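You operate a simulated robot arm through the tools that you are given. There is no shell and no other tool. Be economical: measure what you need, move in short steps, check, and stop when the job is done.

Carry out the task below with a simulated robot arm. There is one attempt and no reset: what you move stays moved.

## Task
Put the blotter marked "housing" from the top of the blue table on top of the brown tape roll.

It is judged by the outcome, as a careful person would: the job done as asked, and still so three seconds after it is handed in. It fails if anything else is knocked over, pushed out of place, dropped, spilled or broken.

## Robot
A 6-joint arm with a two-finger parallel gripper, fixed in place. Base frame: the origin is at the foot of the arm, x ahead of it, y to its left, z up; the work surface is at about z = 85. Readings come in cm, rad, newtons and seconds.
With the tool pointing down near the work surface it reaches from about 24 to 64 cm from the base axis. Its first joint turns from -1.152 to 1.152 rad. Payload 2.7 kg.
The tool frame sits at the grasp point between the pads (the TCP): z along the fingers, y along the line on which they close. The tips reach 2.3 cm beyond it. Largest opening 9.4 cm; finger width 3.8, thickness 1; the body of the gripper, 5.4 by 9.6 cm, starts 3.9 cm behind the TCP.
Orientation is that of the tool frame in the base frame, as a unit quaternion [w, x, y, z]. With the fingers straight down and closing along the base's y, the tool's x points along the base's -x, its y along +y and its z along -z.

## Interface
- The arm moves only by the tool play_rows. Its arguments are lists of equal length, an entry for each row: "offset": the shift along the tool's x, y, z in cm, a list of three; "turn": the turn, a rotation vector about the tool's x, y, z in rad, a list of three; "claw": the finger opening in cm, from 0 to 9.4. In form: {"offset": [[x, y, z], ...], "turn": [[ax, ay, az], ...], "claw": [claw, ...]}. A call has 1 to 12 rows; each row shifts and turns the commanded pose from where the row before left it, along the tool's axes as they then stand. Each row takes 0.2 s and may step no farther than 5 cm and 0.15 rad from the row before; otherwise, or with a gripper value out of range, the whole call is refused. A pose out of reach is approached as far as the arm can. The call stops where the force on the tool passes 40 N (or 10 N more than at its start, if that is more) or the arm is blocked; 0.2 s more then pass. Each finger travels about 4.5 cm/s and halts on what it meets, pressing with about 41 N; the grip force reading is that of the motor and also rises with nothing between the fingers. The clock runs only during rows and for 0.2 s after the last one: add rows that do not move to give the fingers time. It gives the time, the measured TCP pose, the force on the tool (base axes), the opening and the grip force at its end, in the units of the frame above (readings bear some noise), and new pictures: "views" is both (left out), scene, wrist or none.
- Cameras (640 x 400 px; columns grow to the right, rows downward): "scene" is fixed at [8.63, -46.36, 138.28]; the picture's right is [0.49, -0.87, 0.00], its down [-0.67, -0.38, -0.64] and it looks along [0.56, 0.32, -0.77] (base axes); focal length 341 px, centre (320, 200). "wrist" rides on the gripper at [8.6, 1.6, -7.5] in the tool frame; the picture's right is [-0.18, 0.98, 0.00], its down [-0.58, -0.11, -0.81] and it looks along [-0.79, -0.15, 0.59] (tool axes); focal length 243 px, centre (320, 200). There is no depth. A picture from a camera that has moved, and an enlarged one, comes with that camera's place and axes in the base frame and with its lens.
- zoom(camera, box): a new picture of the part [left, top, right, bottom] of that camera's present view, enlarged. No time passes.
- sign_off(): hands the job in; it is judged then, once.

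Work in short steps. Places have to be worked out from the pictures, the camera data and where the tool is seen: move nearer, look again, correct. Check each grasp and each placing, and mend what went wrong. You have 90 turns and 170 pictures in all, those below and enlarged ones among them. Open the gripper and draw the arm clear of the work before you hand the job in, unless the task says otherwise; then end with one line.

The tools are called after "Call:" as a command line: name --argument value ..., lists and objects as JSON in quotes. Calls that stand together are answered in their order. play_rows: Moves the arm, as the interface text tells. Its arguments: {"type":"object","properties":{"offset":{"type":"array"},"turn":{"type":"array"},"claw":{"type":"array"},"views":{"type":"string","enum":["both","scene","wrist","none"]}},"required":["offset","turn","claw"]} The other tools are called the same way: zoom (camera, box) takes an enlarged picture of a part of a camera's view; sign_off () hands the job in.

At the start:

```text
t: 0.0
eef_pos: [27.8, -19.4, 109.57]
orientation: [0.0, 0.0, 1.0, -0.001]
ft_force: [0.5, -0.2, -0.3]
finger_gap: 9.39
grip_force: 0.1
```

scene: 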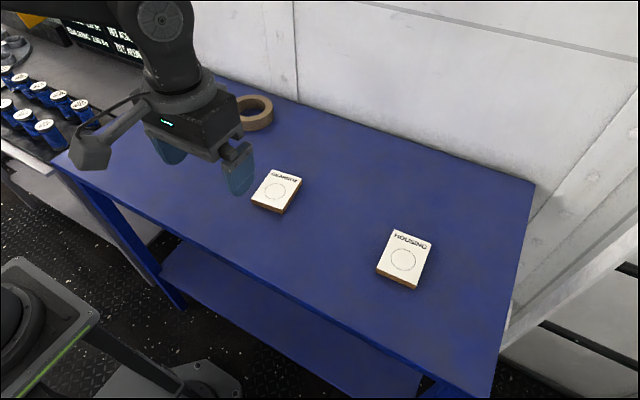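
wrist: 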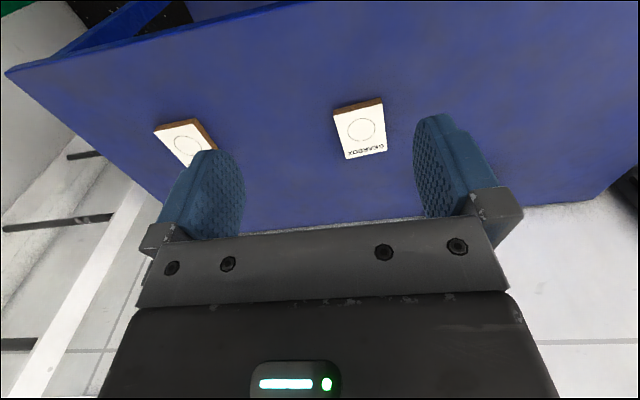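

The housing block is roughly at (41,-44) and the tape roll near (62,2). I'll zoom in on both to measure them.

Call:
zoom --camera "scene" --box '[360, 215, 456, 275]'

Call:
zoom --camera "scene" --box '[216, 80, 312, 140]'

```text
6.67 times, centred on (408, 245) of scene
camera zoom: at [8.63, -46.36, 138.28], right [0.49, -0.87, 0.0], down [-0.67, -0.38, -0.64], along [0.56, 0.32, -0.77], focal length 2275 px, centre (-267, -100)
```

zoom: 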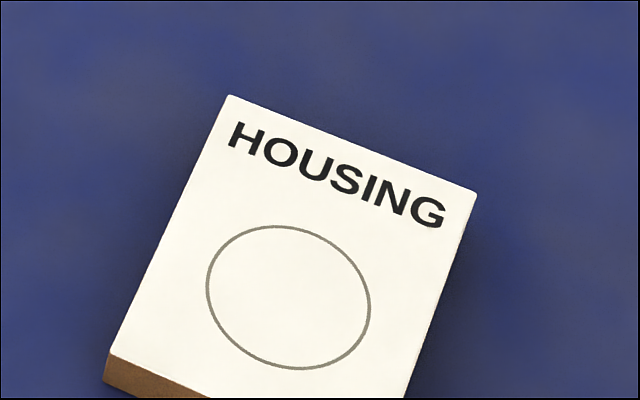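

```text
6.67 times, centred on (264, 110) of scene
camera zoom: at [8.63, -46.36, 138.28], right [0.49, -0.87, 0.0], down [-0.67, -0.38, -0.64], along [0.56, 0.32, -0.77], focal length 2275 px, centre (693, 800)
```

zoom: 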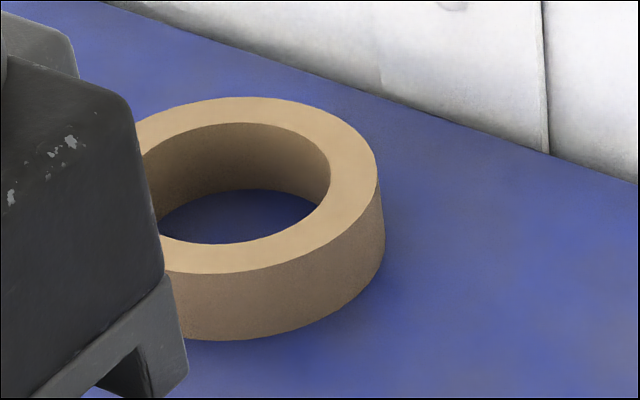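

The housing block centre is about (42.2,-43.9), 6.9 cm wide along y and rotated only about 0.035 rad. I'll move above it and look again.

Call:
play_rows --offset '[[-1.8, -3.06, 1.2], [-1.8, -3.06, 1.2], [-1.8, -3.06, 1.2], [-1.8, -3.06, 1.2], [-1.8, -3.06, 1.2], [-1.8, -3.06, 1.2], [-1.8, -3.06, 1.2], [-1.8, -3.06, 1.2], [0, 0, 0], [0, 0, 0]]' --turn '[[0, 0, 0], [0, 0, 0], [0, 0, 0], [0, 0, 0], [0, 0, 0], [0, 0, 0], [0, 0, 0], [0, 0, 0], [0, 0, 0], [0, 0, 0]]' --claw '[9.4, 9.4, 9.4, 9.4, 9.4, 9.4, 9.4, 9.4, 9.4, 9.4]'

Call:
zoom --camera "scene" --box '[208, 80, 304, 140]'

```text
t: 2.2
eef_pos: [42.31, -44.07, 99.91]
orientation: [0.0, 0.0, 1.0, 0.0]
ft_force: [0.2, -0.2, 0.3]
finger_gap: 9.43
grip_force: 0.0
camera wrist: at [33.47, -42.5, 107.21], right [0.18, 0.98, 0.0], down [0.58, -0.11, 0.81], along [0.79, -0.15, -0.59], focal length 243 px, centre (320, 200)
```

scene: 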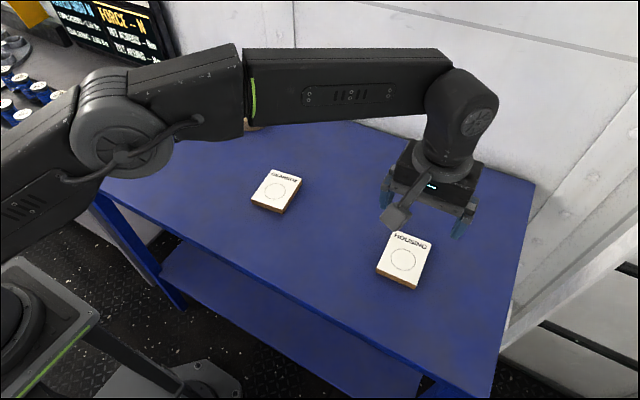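
wrist: 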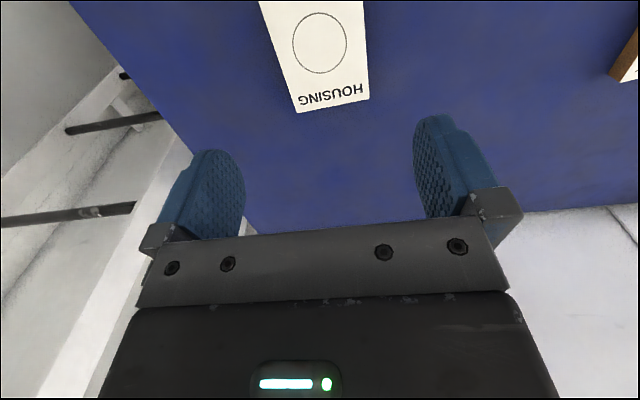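

```text
6.67 times, centred on (256, 110) of scene
camera zoom: at [8.63, -46.36, 138.28], right [0.49, -0.87, 0.0], down [-0.67, -0.38, -0.64], along [0.56, 0.32, -0.77], focal length 2275 px, centre (747, 800)
```

zoom: 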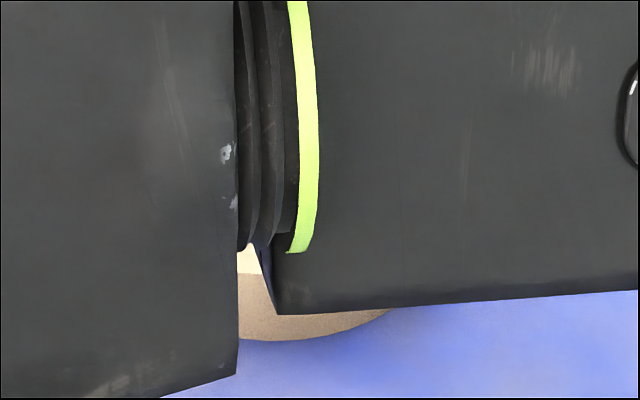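

The wrist view agrees: the block centre is about (42,-43.9), rotated about 0.04 rad. I'll align and descend partway.

Call:
play_rows --offset '[[0.1, 0.15, 0], [0, 0, 2.0], [0, 0, 2.0], [0, 0, 2.0], [0, 0, 2.0], [0, 0, 1.0], [0, 0, 0]]' --turn '[[0, 0, -0.04], [0, 0, 0], [0, 0, 0], [0, 0, 0], [0, 0, 0], [0, 0, 0], [0, 0, 0]]' --claw '[9.4, 9.4, 9.4, 9.4, 9.4, 9.4, 9.4]'

Call:
zoom --camera "scene" --box '[340, 200, 468, 280]'

```text
t: 3.8
eef_pos: [42.11, -43.96, 91.01]
orientation: [0.001, -0.02, 1.0, -0.001]
ft_force: [0.3, 0.0, -0.8]
finger_gap: 9.42
grip_force: 0.1
camera wrist: at [33.34, -42.7, 98.38], right [0.14, 0.99, 0.0], down [0.59, -0.09, 0.81], along [0.8, -0.12, -0.59], focal length 243 px, centre (320, 200)
```

scene: 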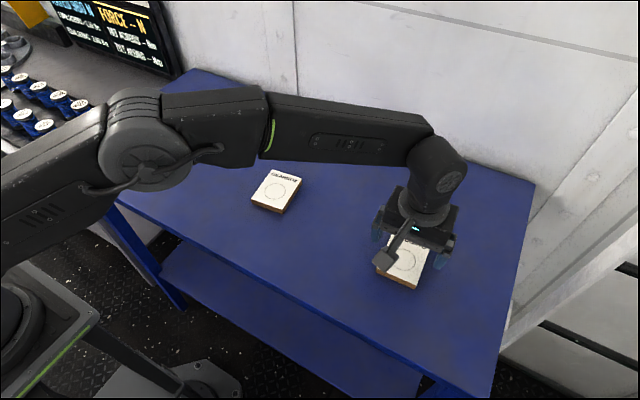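
wrist: 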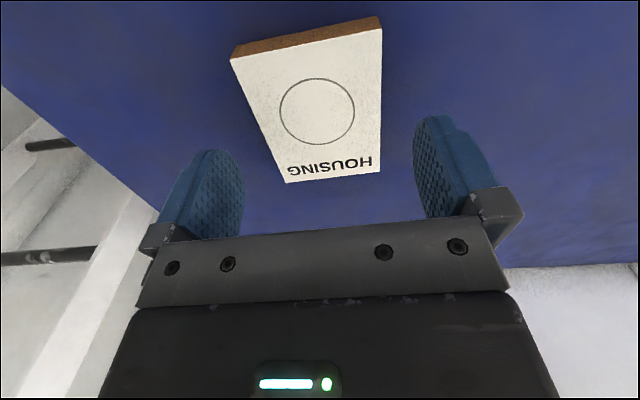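

```text
5.00 times, centred on (404, 240) of scene
camera zoom: at [8.63, -46.36, 138.28], right [0.49, -0.87, 0.0], down [-0.67, -0.38, -0.64], along [0.56, 0.32, -0.77], focal length 1706 px, centre (-100, 0)
```

zoom: 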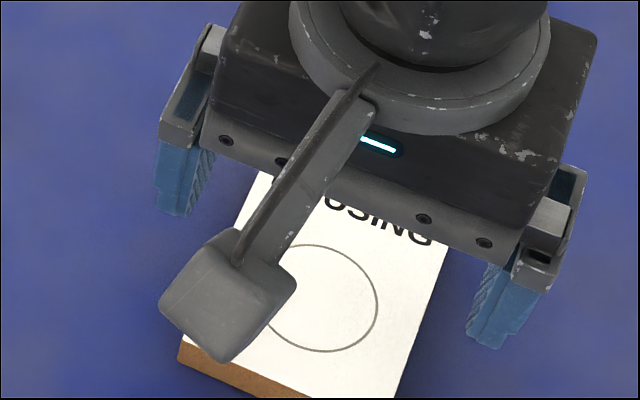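

Alignment is good, with the block centred between the fingers. I'll descend gently to just above the table.

Call:
play_rows --offset '[[0, 0, 1.0], [0, 0, 1.0], [0, 0, 0.5], [0, 0, 0.3], [0, 0, 0]]' --turn '[[0, 0, 0], [0, 0, 0], [0, 0, 0], [0, 0, 0], [0, 0, 0]]' --claw '[9.4, 9.4, 9.4, 9.4, 9.4]'

Call:
zoom --camera "scene" --box '[340, 210, 468, 290]'

```text
t: 5.0
eef_pos: [42.13, -43.93, 88.18]
orientation: [0.0, -0.019, 1.0, -0.001]
ft_force: [0.2, 0.0, 0.8]
finger_gap: 9.39
grip_force: 0.1
camera wrist: at [33.35, -42.67, 95.61], right [0.14, 0.99, 0.0], down [0.58, -0.08, 0.81], along [0.8, -0.12, -0.59], focal length 243 px, centre (320, 200)
```

scene: 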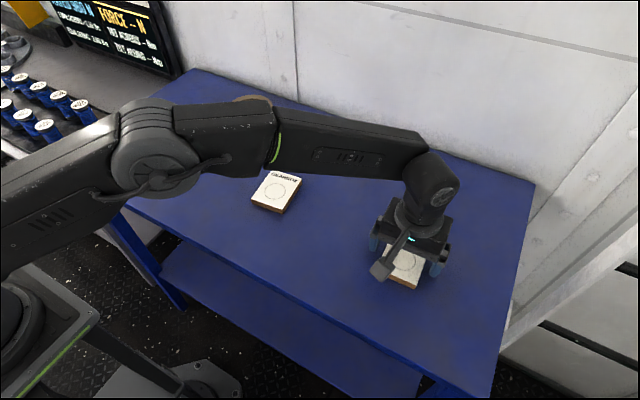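
wrist: 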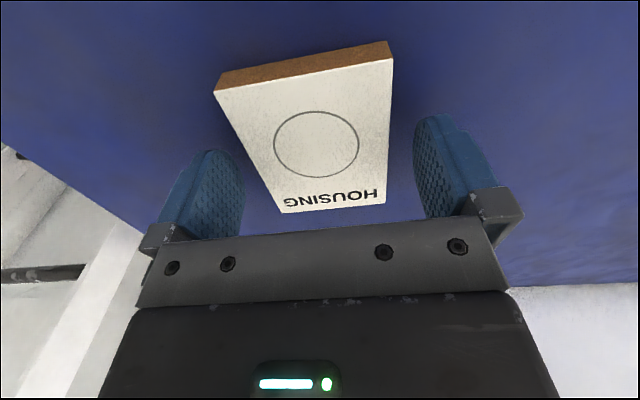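

```text
5.00 times, centred on (404, 250) of scene
camera zoom: at [8.63, -46.36, 138.28], right [0.49, -0.87, 0.0], down [-0.67, -0.38, -0.64], along [0.56, 0.32, -0.77], focal length 1706 px, centre (-100, -50)
```

zoom: 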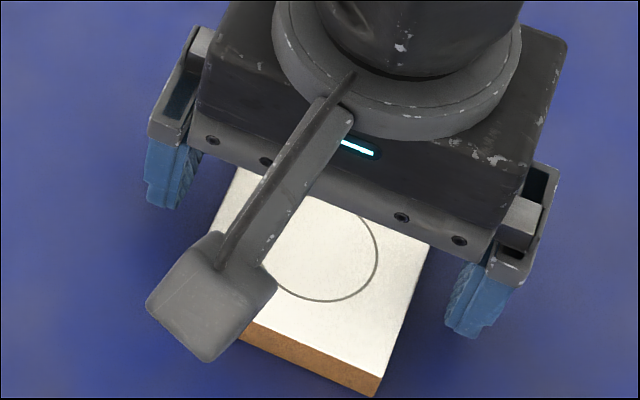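

The fingers straddle the block with no contact force. I'll go 0.3 lower and close.

Call:
play_rows --offset '[[0, 0, 0.3], [0, 0, 0], [0, 0, 0], [0, 0, 0], [0, 0, 0], [0, 0, 0]]' --turn '[[0, 0, 0], [0, 0, 0], [0, 0, 0], [0, 0, 0], [0, 0, 0], [0, 0, 0]]' --claw '[9.4, 8.4, 7.4, 6.4, 5.8, 5.8]'

```text
t: 6.4
eef_pos: [42.08, -43.99, 87.92]
orientation: [0.0, -0.02, 1.0, -0.001]
ft_force: [0.1, 0.6, 1.3]
finger_gap: 6.89
grip_force: 41.0
camera wrist: at [33.36, -42.64, 95.29], right [0.14, 0.99, 0.0], down [0.58, -0.08, 0.81], along [0.8, -0.12, -0.59], focal length 243 px, centre (320, 200)
```

scene: 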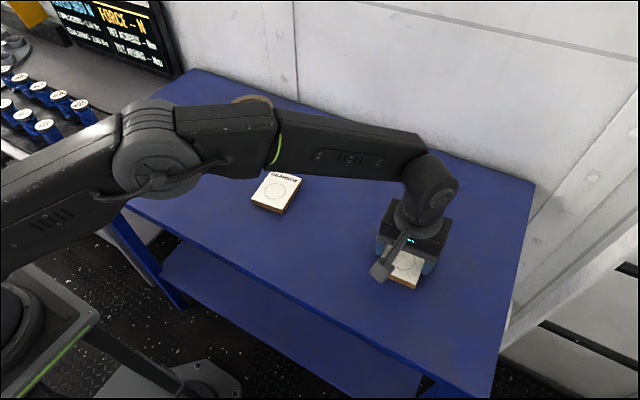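
wrist: 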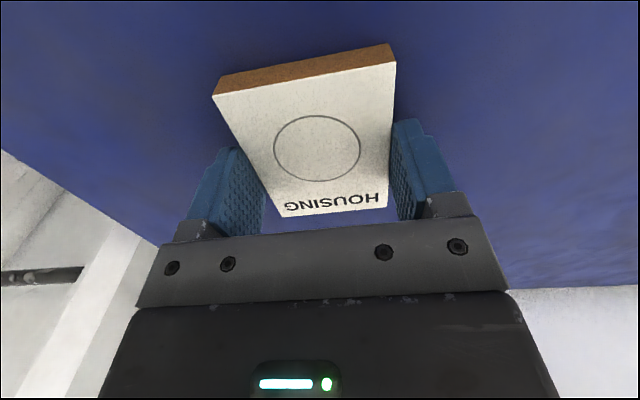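

The grip is firm at a 6.9 cm gap. I'll lift 12 cm straight up.

Call:
play_rows --offset '[[0, 0, -1], [0, 0, -2], [0, 0, -2], [0, 0, -2], [0, 0, -2.5], [0, 0, -2.5], [0, 0, 0]]' --turn '[[0, 0, 0], [0, 0, 0], [0, 0, 0], [0, 0, 0], [0, 0, 0], [0, 0, 0], [0, 0, 0]]' --claw '[5.8, 5.8, 5.8, 5.8, 5.8, 5.8, 5.8]'

```text
t: 8.0
eef_pos: [42.07, -43.8, 99.94]
orientation: [0.0, -0.02, 1.0, -0.001]
ft_force: [0.0, 0.7, 0.2]
finger_gap: 6.89
grip_force: 40.6
camera wrist: at [33.4, -42.54, 107.37], right [0.14, 0.99, 0.0], down [0.58, -0.08, 0.81], along [0.8, -0.12, -0.59], focal length 243 px, centre (320, 200)
```

scene: 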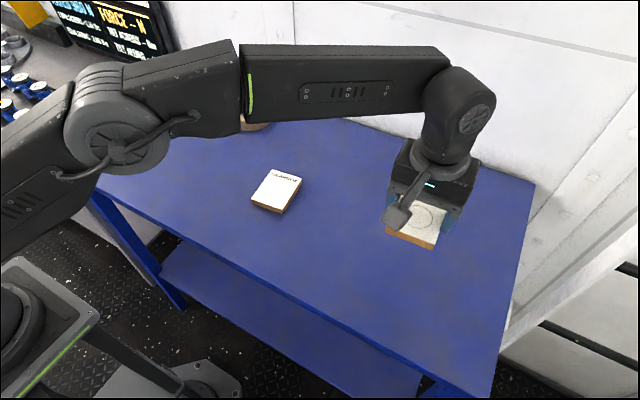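
wrist: 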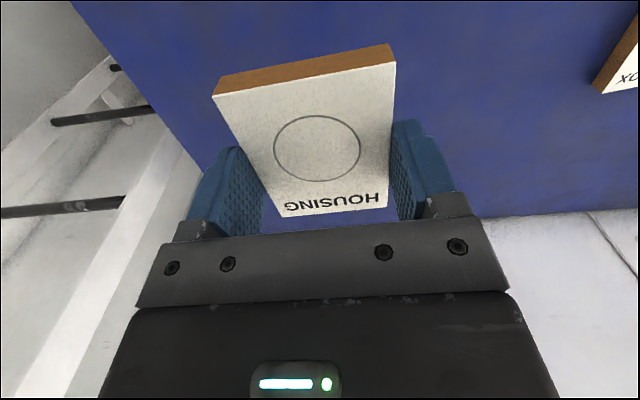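

The block is held level. I'll carry it at this height toward the tape roll, stopping short to look.

Call:
play_rows --offset '[[-0.8, 3.22, -0.1], [-0.8, 3.22, -0.1], [-0.8, 3.22, -0.1], [-0.8, 3.22, -0.1], [-0.8, 3.22, -0.1], [-0.8, 3.22, -0.1], [-0.8, 3.22, -0.1], [-0.8, 3.22, -0.1], [-0.8, 3.22, -0.1], [-0.8, 3.22, -0.1], [-0.8, 3.22, -0.1], [-0.8, 3.22, -0.1]]' --turn '[[0, 0, 0], [0, 0, 0], [0, 0, 0], [0, 0, 0], [0, 0, 0], [0, 0, 0], [0, 0, 0], [0, 0, 0], [0, 0, 0], [0, 0, 0], [0, 0, 0], [0, 0, 0.04]]' --claw '[5.8, 5.8, 5.8, 5.8, 5.8, 5.8, 5.8, 5.8, 5.8, 5.8, 5.8, 5.8]'

Call:
zoom --camera "scene" --box '[192, 70, 320, 150]'

```text
t: 10.6
eef_pos: [50.23, -4.68, 100.9]
orientation: [0.001, 0.001, 1.0, -0.001]
ft_force: [-0.9, -0.3, -0.5]
finger_gap: 6.9
grip_force: 41.4
camera wrist: at [41.49, -3.18, 108.4], right [0.19, 0.98, 0.0], down [0.58, -0.11, 0.81], along [0.79, -0.15, -0.59], focal length 243 px, centre (320, 200)
```

scene: 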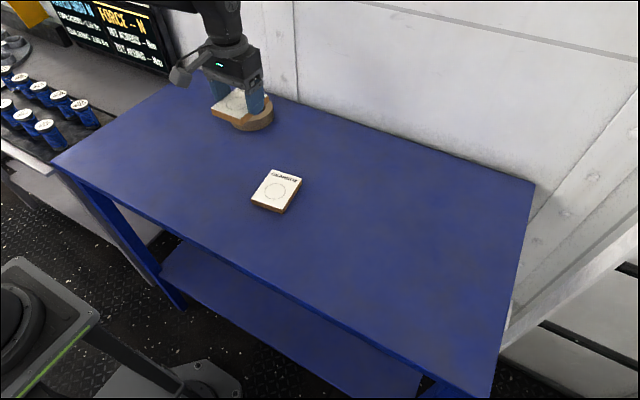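
wrist: 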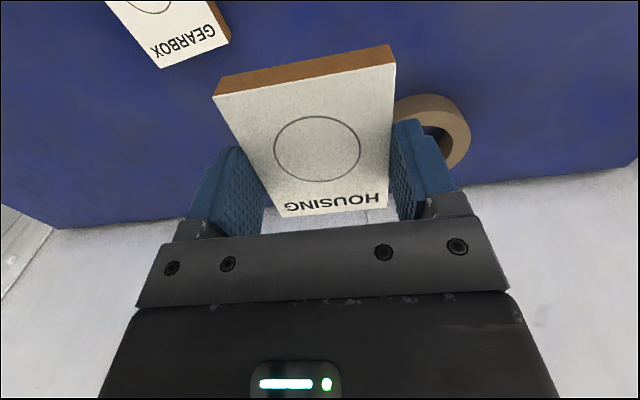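

```text
5.00 times, centred on (256, 110) of scene
camera zoom: at [8.63, -46.37, 138.28], right [0.49, -0.87, 0.0], down [-0.67, -0.38, -0.64], along [0.56, 0.32, -0.77], focal length 1706 px, centre (640, 650)
```

zoom: 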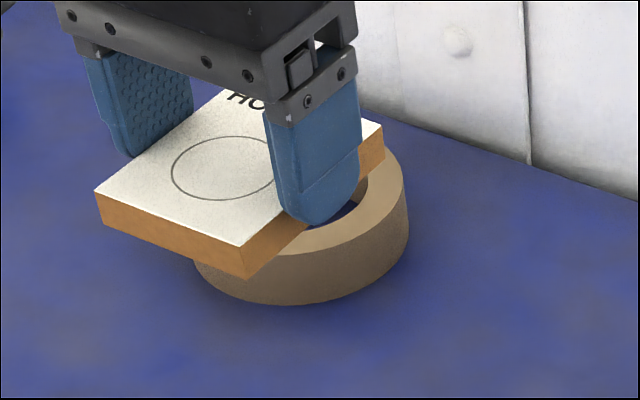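

My tape centre estimate is about (62,3.5). I'll sidestep -y by 10 cm to get an unobstructed view of the roll.

Call:
play_rows --offset '[[0, -3.3, 0], [0, -3.3, 0], [0, -3.4, 0], [0, 0, 0]]' --turn '[[0, 0, 0], [0, 0, 0], [0, 0, 0], [0, 0, 0]]' --claw '[5.8, 5.8, 5.8, 5.8]' --views "none"

Call:
zoom --camera "scene" --box '[208, 80, 304, 140]'

Call:
zoom --camera "wrist" --box '[400, 50, 640, 200]'

```text
t: 11.6
eef_pos: [50.06, -14.85, 101.05]
orientation: [0.0, 0.0, 1.0, -0.001]
ft_force: [0.4, -0.4, -0.7]
finger_gap: 6.87
grip_force: 41.0
```

```text
6.67 times, centred on (256, 110) of scene
camera zoom: at [8.63, -46.37, 138.28], right [0.49, -0.87, 0.0], down [-0.67, -0.38, -0.64], along [0.56, 0.32, -0.77], focal length 2275 px, centre (747, 800)
```

zoom: 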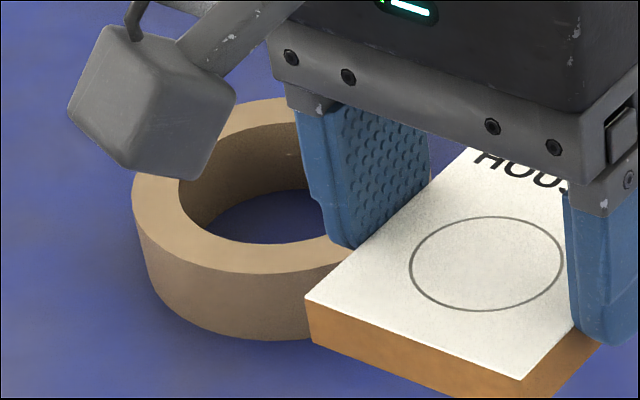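

```text
2.67 times, centred on (520, 125) of wrist
camera zoom: at [41.39, -13.3, 108.49], right [0.18, 0.98, 0.0], down [0.58, -0.11, 0.81], along [0.79, -0.15, -0.59], focal length 647 px, centre (-213, 400)
```

zoom: 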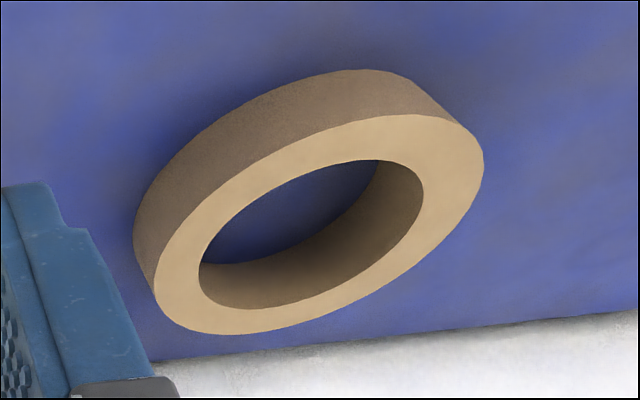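

The combined views put the tape centre at about (61.9,3.7), with its top near z 88.7 and the wall at about x 73. I'll move over it at z about 98.

Call:
play_rows --offset '[[-2, 3.1, 0.5], [-2, 3.1, 0.5], [-2, 3.1, 0.5], [-2, 3.1, 0.5], [-2, 3.1, 0.5], [-2, 3.05, 0.5], [0, 0, 0], [0, 0, 0]]' --turn '[[0, 0, 0], [0, 0, 0], [0, 0, 0], [0, 0, 0], [0, 0, 0], [0, 0, 0], [0, 0, 0], [0, 0, 0]]' --claw '[5.8, 5.8, 5.8, 5.8, 5.8, 5.8, 5.8, 5.8]'

Call:
zoom --camera "scene" --box '[192, 60, 320, 140]'

```text
t: 13.4
eef_pos: [61.87, 3.7, 98.0]
orientation: [0.0, -0.001, 1.0, -0.001]
ft_force: [-0.2, 0.5, -0.8]
finger_gap: 6.87
grip_force: 40.5
camera wrist: at [53.18, 5.36, 105.35], right [0.18, 0.98, 0.0], down [0.58, -0.11, 0.81], along [0.79, -0.15, -0.59], focal length 243 px, centre (320, 200)
```

scene: 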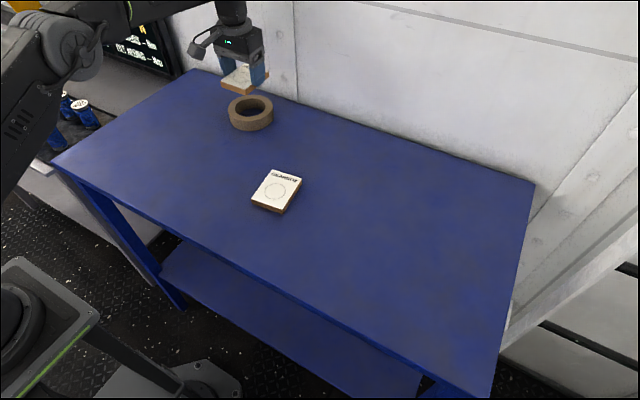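
wrist: 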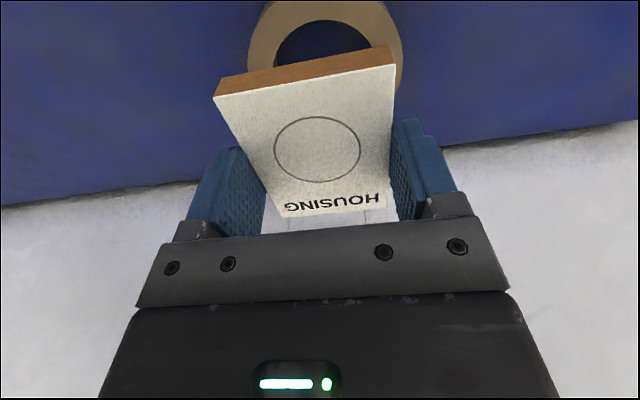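

```text
5.00 times, centred on (256, 100) of scene
camera zoom: at [8.64, -46.36, 138.28], right [0.49, -0.87, 0.0], down [-0.67, -0.38, -0.64], along [0.56, 0.32, -0.77], focal length 1706 px, centre (640, 700)
```

zoom: 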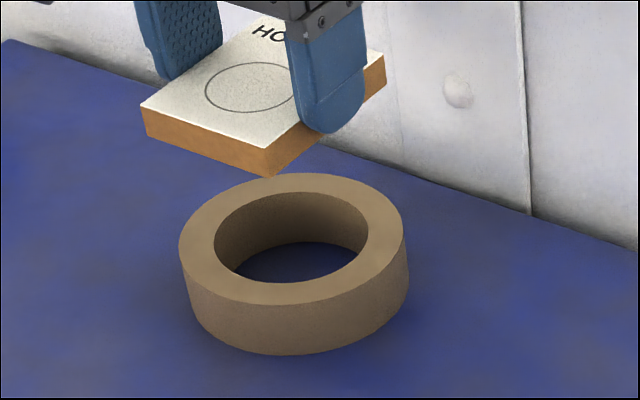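

The clearer view gives a tape top at about 88 and a centre at about (62.4,4.15). I'll shift slightly and lower until the block's underside is about 1.5 cm above the tape.

Call:
play_rows --offset '[[-0.5, 0.45, 0], [0, 0, 1.5], [0, 0, 1.5], [0, 0, 1.5], [0, 0, 1.0], [0, 0, 0]]' --turn '[[0, 0, 0], [0, 0, 0], [0, 0, 0], [0, 0, 0], [0, 0, 0], [0, 0, 0]]' --claw '[5.8, 5.8, 5.8, 5.8, 5.8, 5.8]'

Call:
zoom --camera "scene" --box '[192, 60, 320, 140]'

```text
t: 14.8
eef_pos: [62.66, 4.22, 92.48]
orientation: [0.0, 0.001, 1.0, -0.001]
ft_force: [-0.3, -0.2, -0.1]
finger_gap: 6.88
grip_force: 40.4
camera wrist: at [53.98, 5.83, 99.87], right [0.18, 0.98, 0.0], down [0.58, -0.11, 0.81], along [0.79, -0.15, -0.59], focal length 243 px, centre (320, 200)
```

scene: 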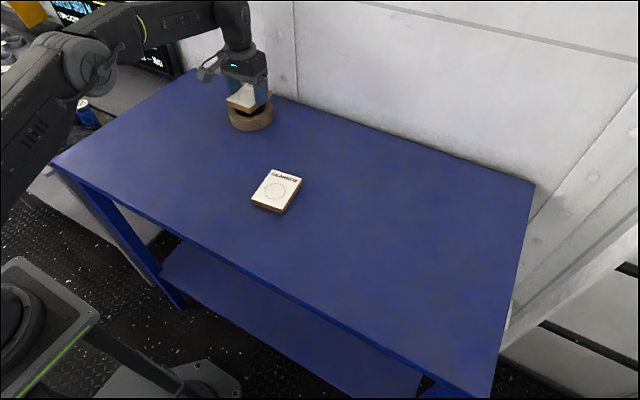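
wrist: 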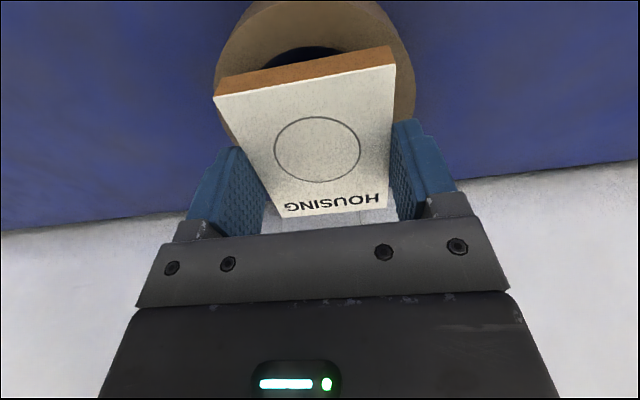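

```text
5.00 times, centred on (256, 100) of scene
camera zoom: at [8.64, -46.36, 138.28], right [0.49, -0.87, 0.0], down [-0.67, -0.38, -0.64], along [0.56, 0.32, -0.77], focal length 1706 px, centre (640, 700)
```

zoom: 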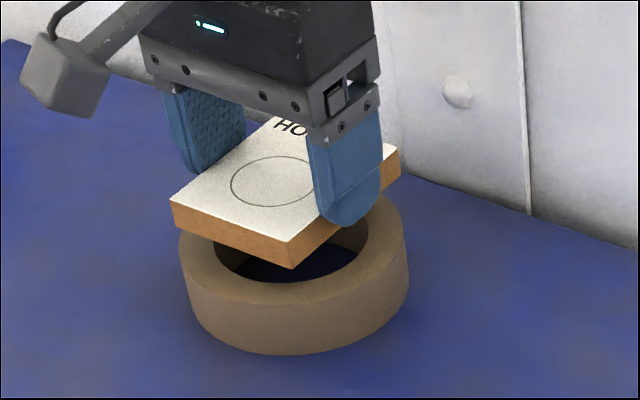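

The block projects onto the tape's centre within about 0.2 cm. I'll lower 1.2 cm more and check the gap.

Call:
play_rows --offset '[[0, 0, 0.6], [0, 0, 0.6], [0, 0, 0], [0, 0, 0]]' --turn '[[0, 0, 0], [0, 0, 0], [0, 0, 0], [0, 0, 0]]' --claw '[5.8, 5.8, 5.8, 5.8]' --views "none"

Call:
zoom --camera "scene" --box '[208, 75, 304, 135]'

```text
t: 15.8
eef_pos: [62.66, 4.21, 91.27]
orientation: [0.0, 0.0, 1.0, -0.001]
ft_force: [-0.7, -0.4, -1.2]
finger_gap: 6.88
grip_force: 40.5
```

```text
6.67 times, centred on (256, 105) of scene
camera zoom: at [8.63, -46.36, 138.28], right [0.49, -0.87, 0.0], down [-0.67, -0.38, -0.64], along [0.56, 0.32, -0.77], focal length 2275 px, centre (747, 833)
```

zoom: 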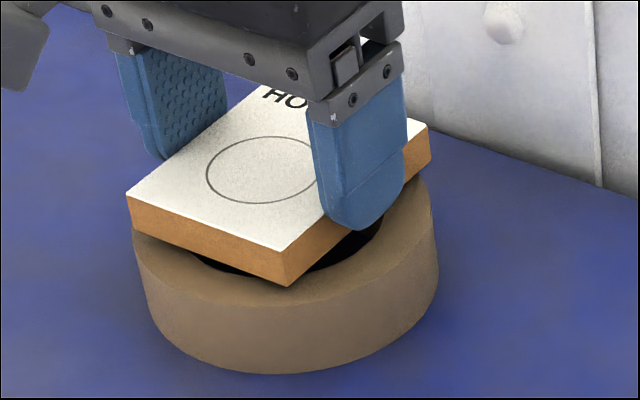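

There is still a small gap and no contact force. I'll lower gently in small steps.

Call:
play_rows --offset '[[0, 0, 0.15], [0, 0, 0.1], [0, 0, 0.1], [0, 0, 0]]' --turn '[[0, 0, 0], [0, 0, 0], [0, 0, 0], [0, 0, 0]]' --claw '[5.8, 5.8, 5.8, 5.8]' --views "none"

Call:
zoom --camera "scene" --box '[208, 75, 304, 135]'

```text
t: 16.8
eef_pos: [62.55, 4.06, 90.97]
orientation: [0.0, 0.0, 1.0, -0.002]
ft_force: [-0.7, -1.3, -0.5]
finger_gap: 6.89
grip_force: 41.1
```

```text
6.67 times, centred on (256, 105) of scene
camera zoom: at [8.63, -46.36, 138.28], right [0.49, -0.87, 0.0], down [-0.67, -0.38, -0.64], along [0.56, 0.32, -0.77], focal length 2275 px, centre (747, 833)
```

zoom: 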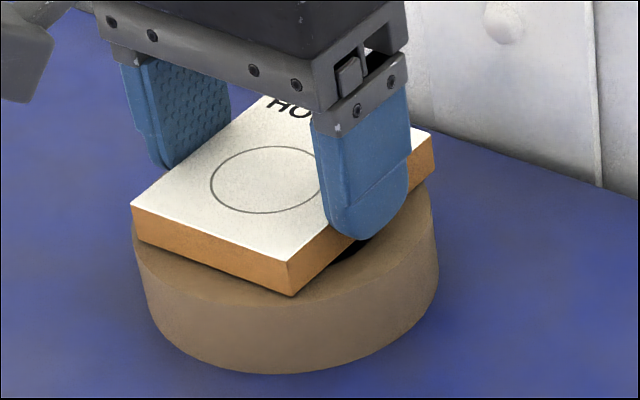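

Very close but still no contact. I'll go down in 0.1 cm steps and watch the force.

Call:
play_rows --offset '[[0, 0, 0.1], [0, 0, 0.1], [0, 0, 0]]' --turn '[[0, 0, 0], [0, 0, 0], [0, 0, 0]]' --claw '[5.8, 5.8, 5.8]' --views "none"

```text
t: 17.6
eef_pos: [62.58, 4.11, 90.94]
orientation: [0.001, 0.0, 1.0, -0.002]
ft_force: [-1.7, -1.9, 5.4]
finger_gap: 6.86
grip_force: 40.6
```

Contact is made (5 N, z stopped at about 90.9). I'll open the fingers slowly while staying in place.

Call:
play_rows --offset '[[0, 0, 0], [0, 0, 0], [0, 0, 0], [0, 0, 0], [0, 0, 0], [0, 0, 0], [0, 0, 0]]' --turn '[[0, 0, 0], [0, 0, 0], [0, 0, 0], [0, 0, 0], [0, 0, 0], [0, 0, 0], [0, 0, 0]]' --claw '[6.8, 7.1, 7.6, 8.2, 8.8, 9.2, 9.2]'

Call:
zoom --camera "scene" --box '[208, 75, 304, 135]'

```text
t: 19.2
eef_pos: [62.6, 4.08, 90.76]
orientation: [0.0, 0.0, 1.0, -0.001]
ft_force: [-0.5, 0.5, 0.4]
finger_gap: 9.19
grip_force: 0.0
camera wrist: at [53.92, 5.72, 98.19], right [0.18, 0.98, 0.0], down [0.58, -0.11, 0.81], along [0.79, -0.15, -0.59], focal length 243 px, centre (320, 200)
```

scene: 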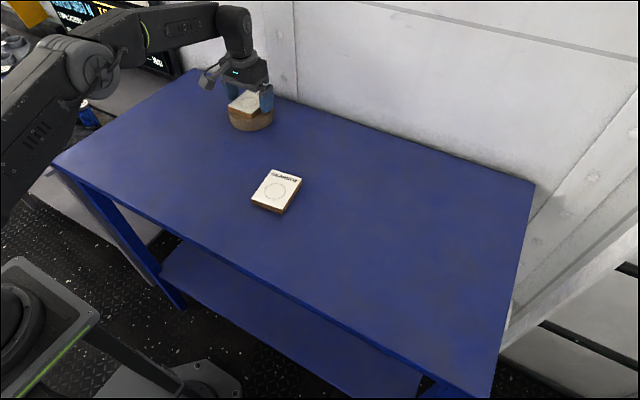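
wrist: 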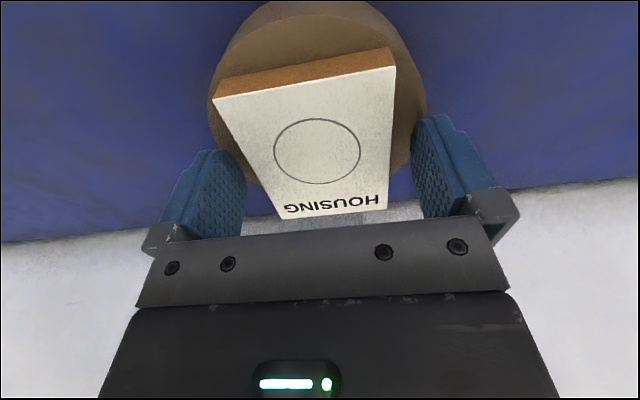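

```text
6.67 times, centred on (256, 105) of scene
camera zoom: at [8.63, -46.36, 138.28], right [0.49, -0.87, 0.0], down [-0.67, -0.38, -0.64], along [0.56, 0.32, -0.77], focal length 2275 px, centre (747, 833)
```

zoom: 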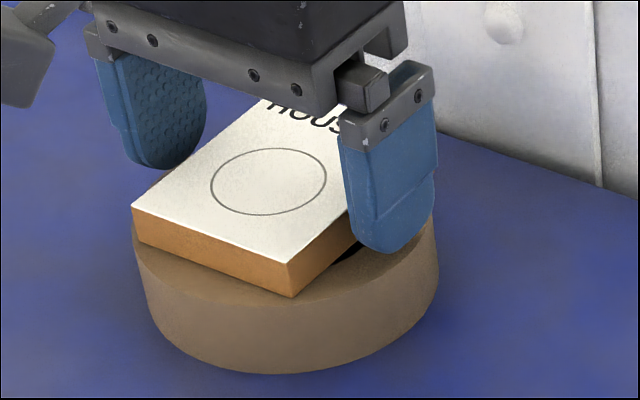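

The block rests on the tape and is released. I'll rise straight up, then pull back clear.

Call:
play_rows --offset '[[0, 0, -1], [0, 0, -1.5], [0, 0, -2], [0, 0, -2.5], [0, 0, -3], [2, 0, -2], [4, 0, 0], [4, 0, 0], [4, 0, 0], [4, 0, 0], [0, 0, 0], [0, 0, 0]]' --turn '[[0, 0, 0], [0, 0, 0], [0, 0, 0], [0, 0, 0], [0, 0, 0], [0, 0, 0], [0, 0, 0], [0, 0, 0], [0, 0, 0], [0, 0, 0], [0, 0, 0], [0, 0, 0]]' --claw '[9.2, 9.2, 9.2, 9.2, 9.2, 9.2, 9.2, 9.2, 9.2, 9.2, 9.2, 9.2]'

Call:
zoom --camera "scene" --box '[208, 75, 304, 135]'

```text
t: 21.8
eef_pos: [44.48, 4.06, 102.66]
orientation: [-0.001, -0.001, 1.0, -0.001]
ft_force: [-0.7, 0.6, -0.1]
finger_gap: 9.22
grip_force: 0.1
camera wrist: at [35.82, 5.73, 110.0], right [0.18, 0.98, 0.0], down [0.58, -0.11, 0.81], along [0.79, -0.15, -0.59], focal length 243 px, centre (320, 200)
```

scene: 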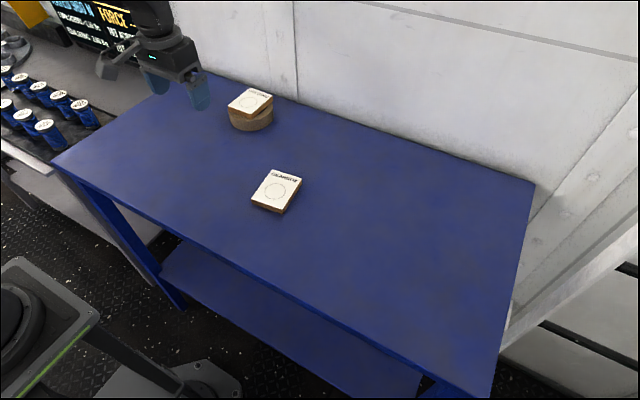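
wrist: 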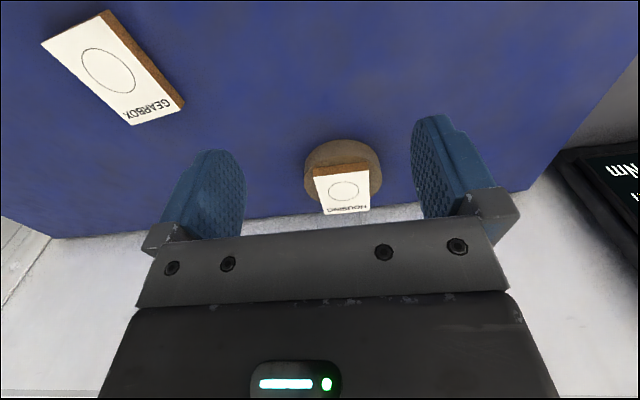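

```text
6.67 times, centred on (256, 105) of scene
camera zoom: at [8.63, -46.36, 138.28], right [0.49, -0.87, 0.0], down [-0.67, -0.38, -0.64], along [0.56, 0.32, -0.77], focal length 2275 px, centre (747, 833)
```

zoom: 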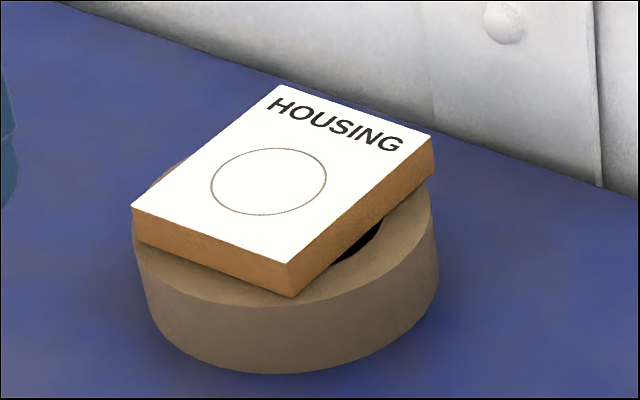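

The blotter sits level and close to centred on the tape roll. Nothing else has moved, and the gripper is open and clear.

Call:
sign_off

```text
The job is handed in.
```

The "housing" blotter is resting flat on top of the brown tape roll. The gripper is open and clear of it, and nothing else was moved.
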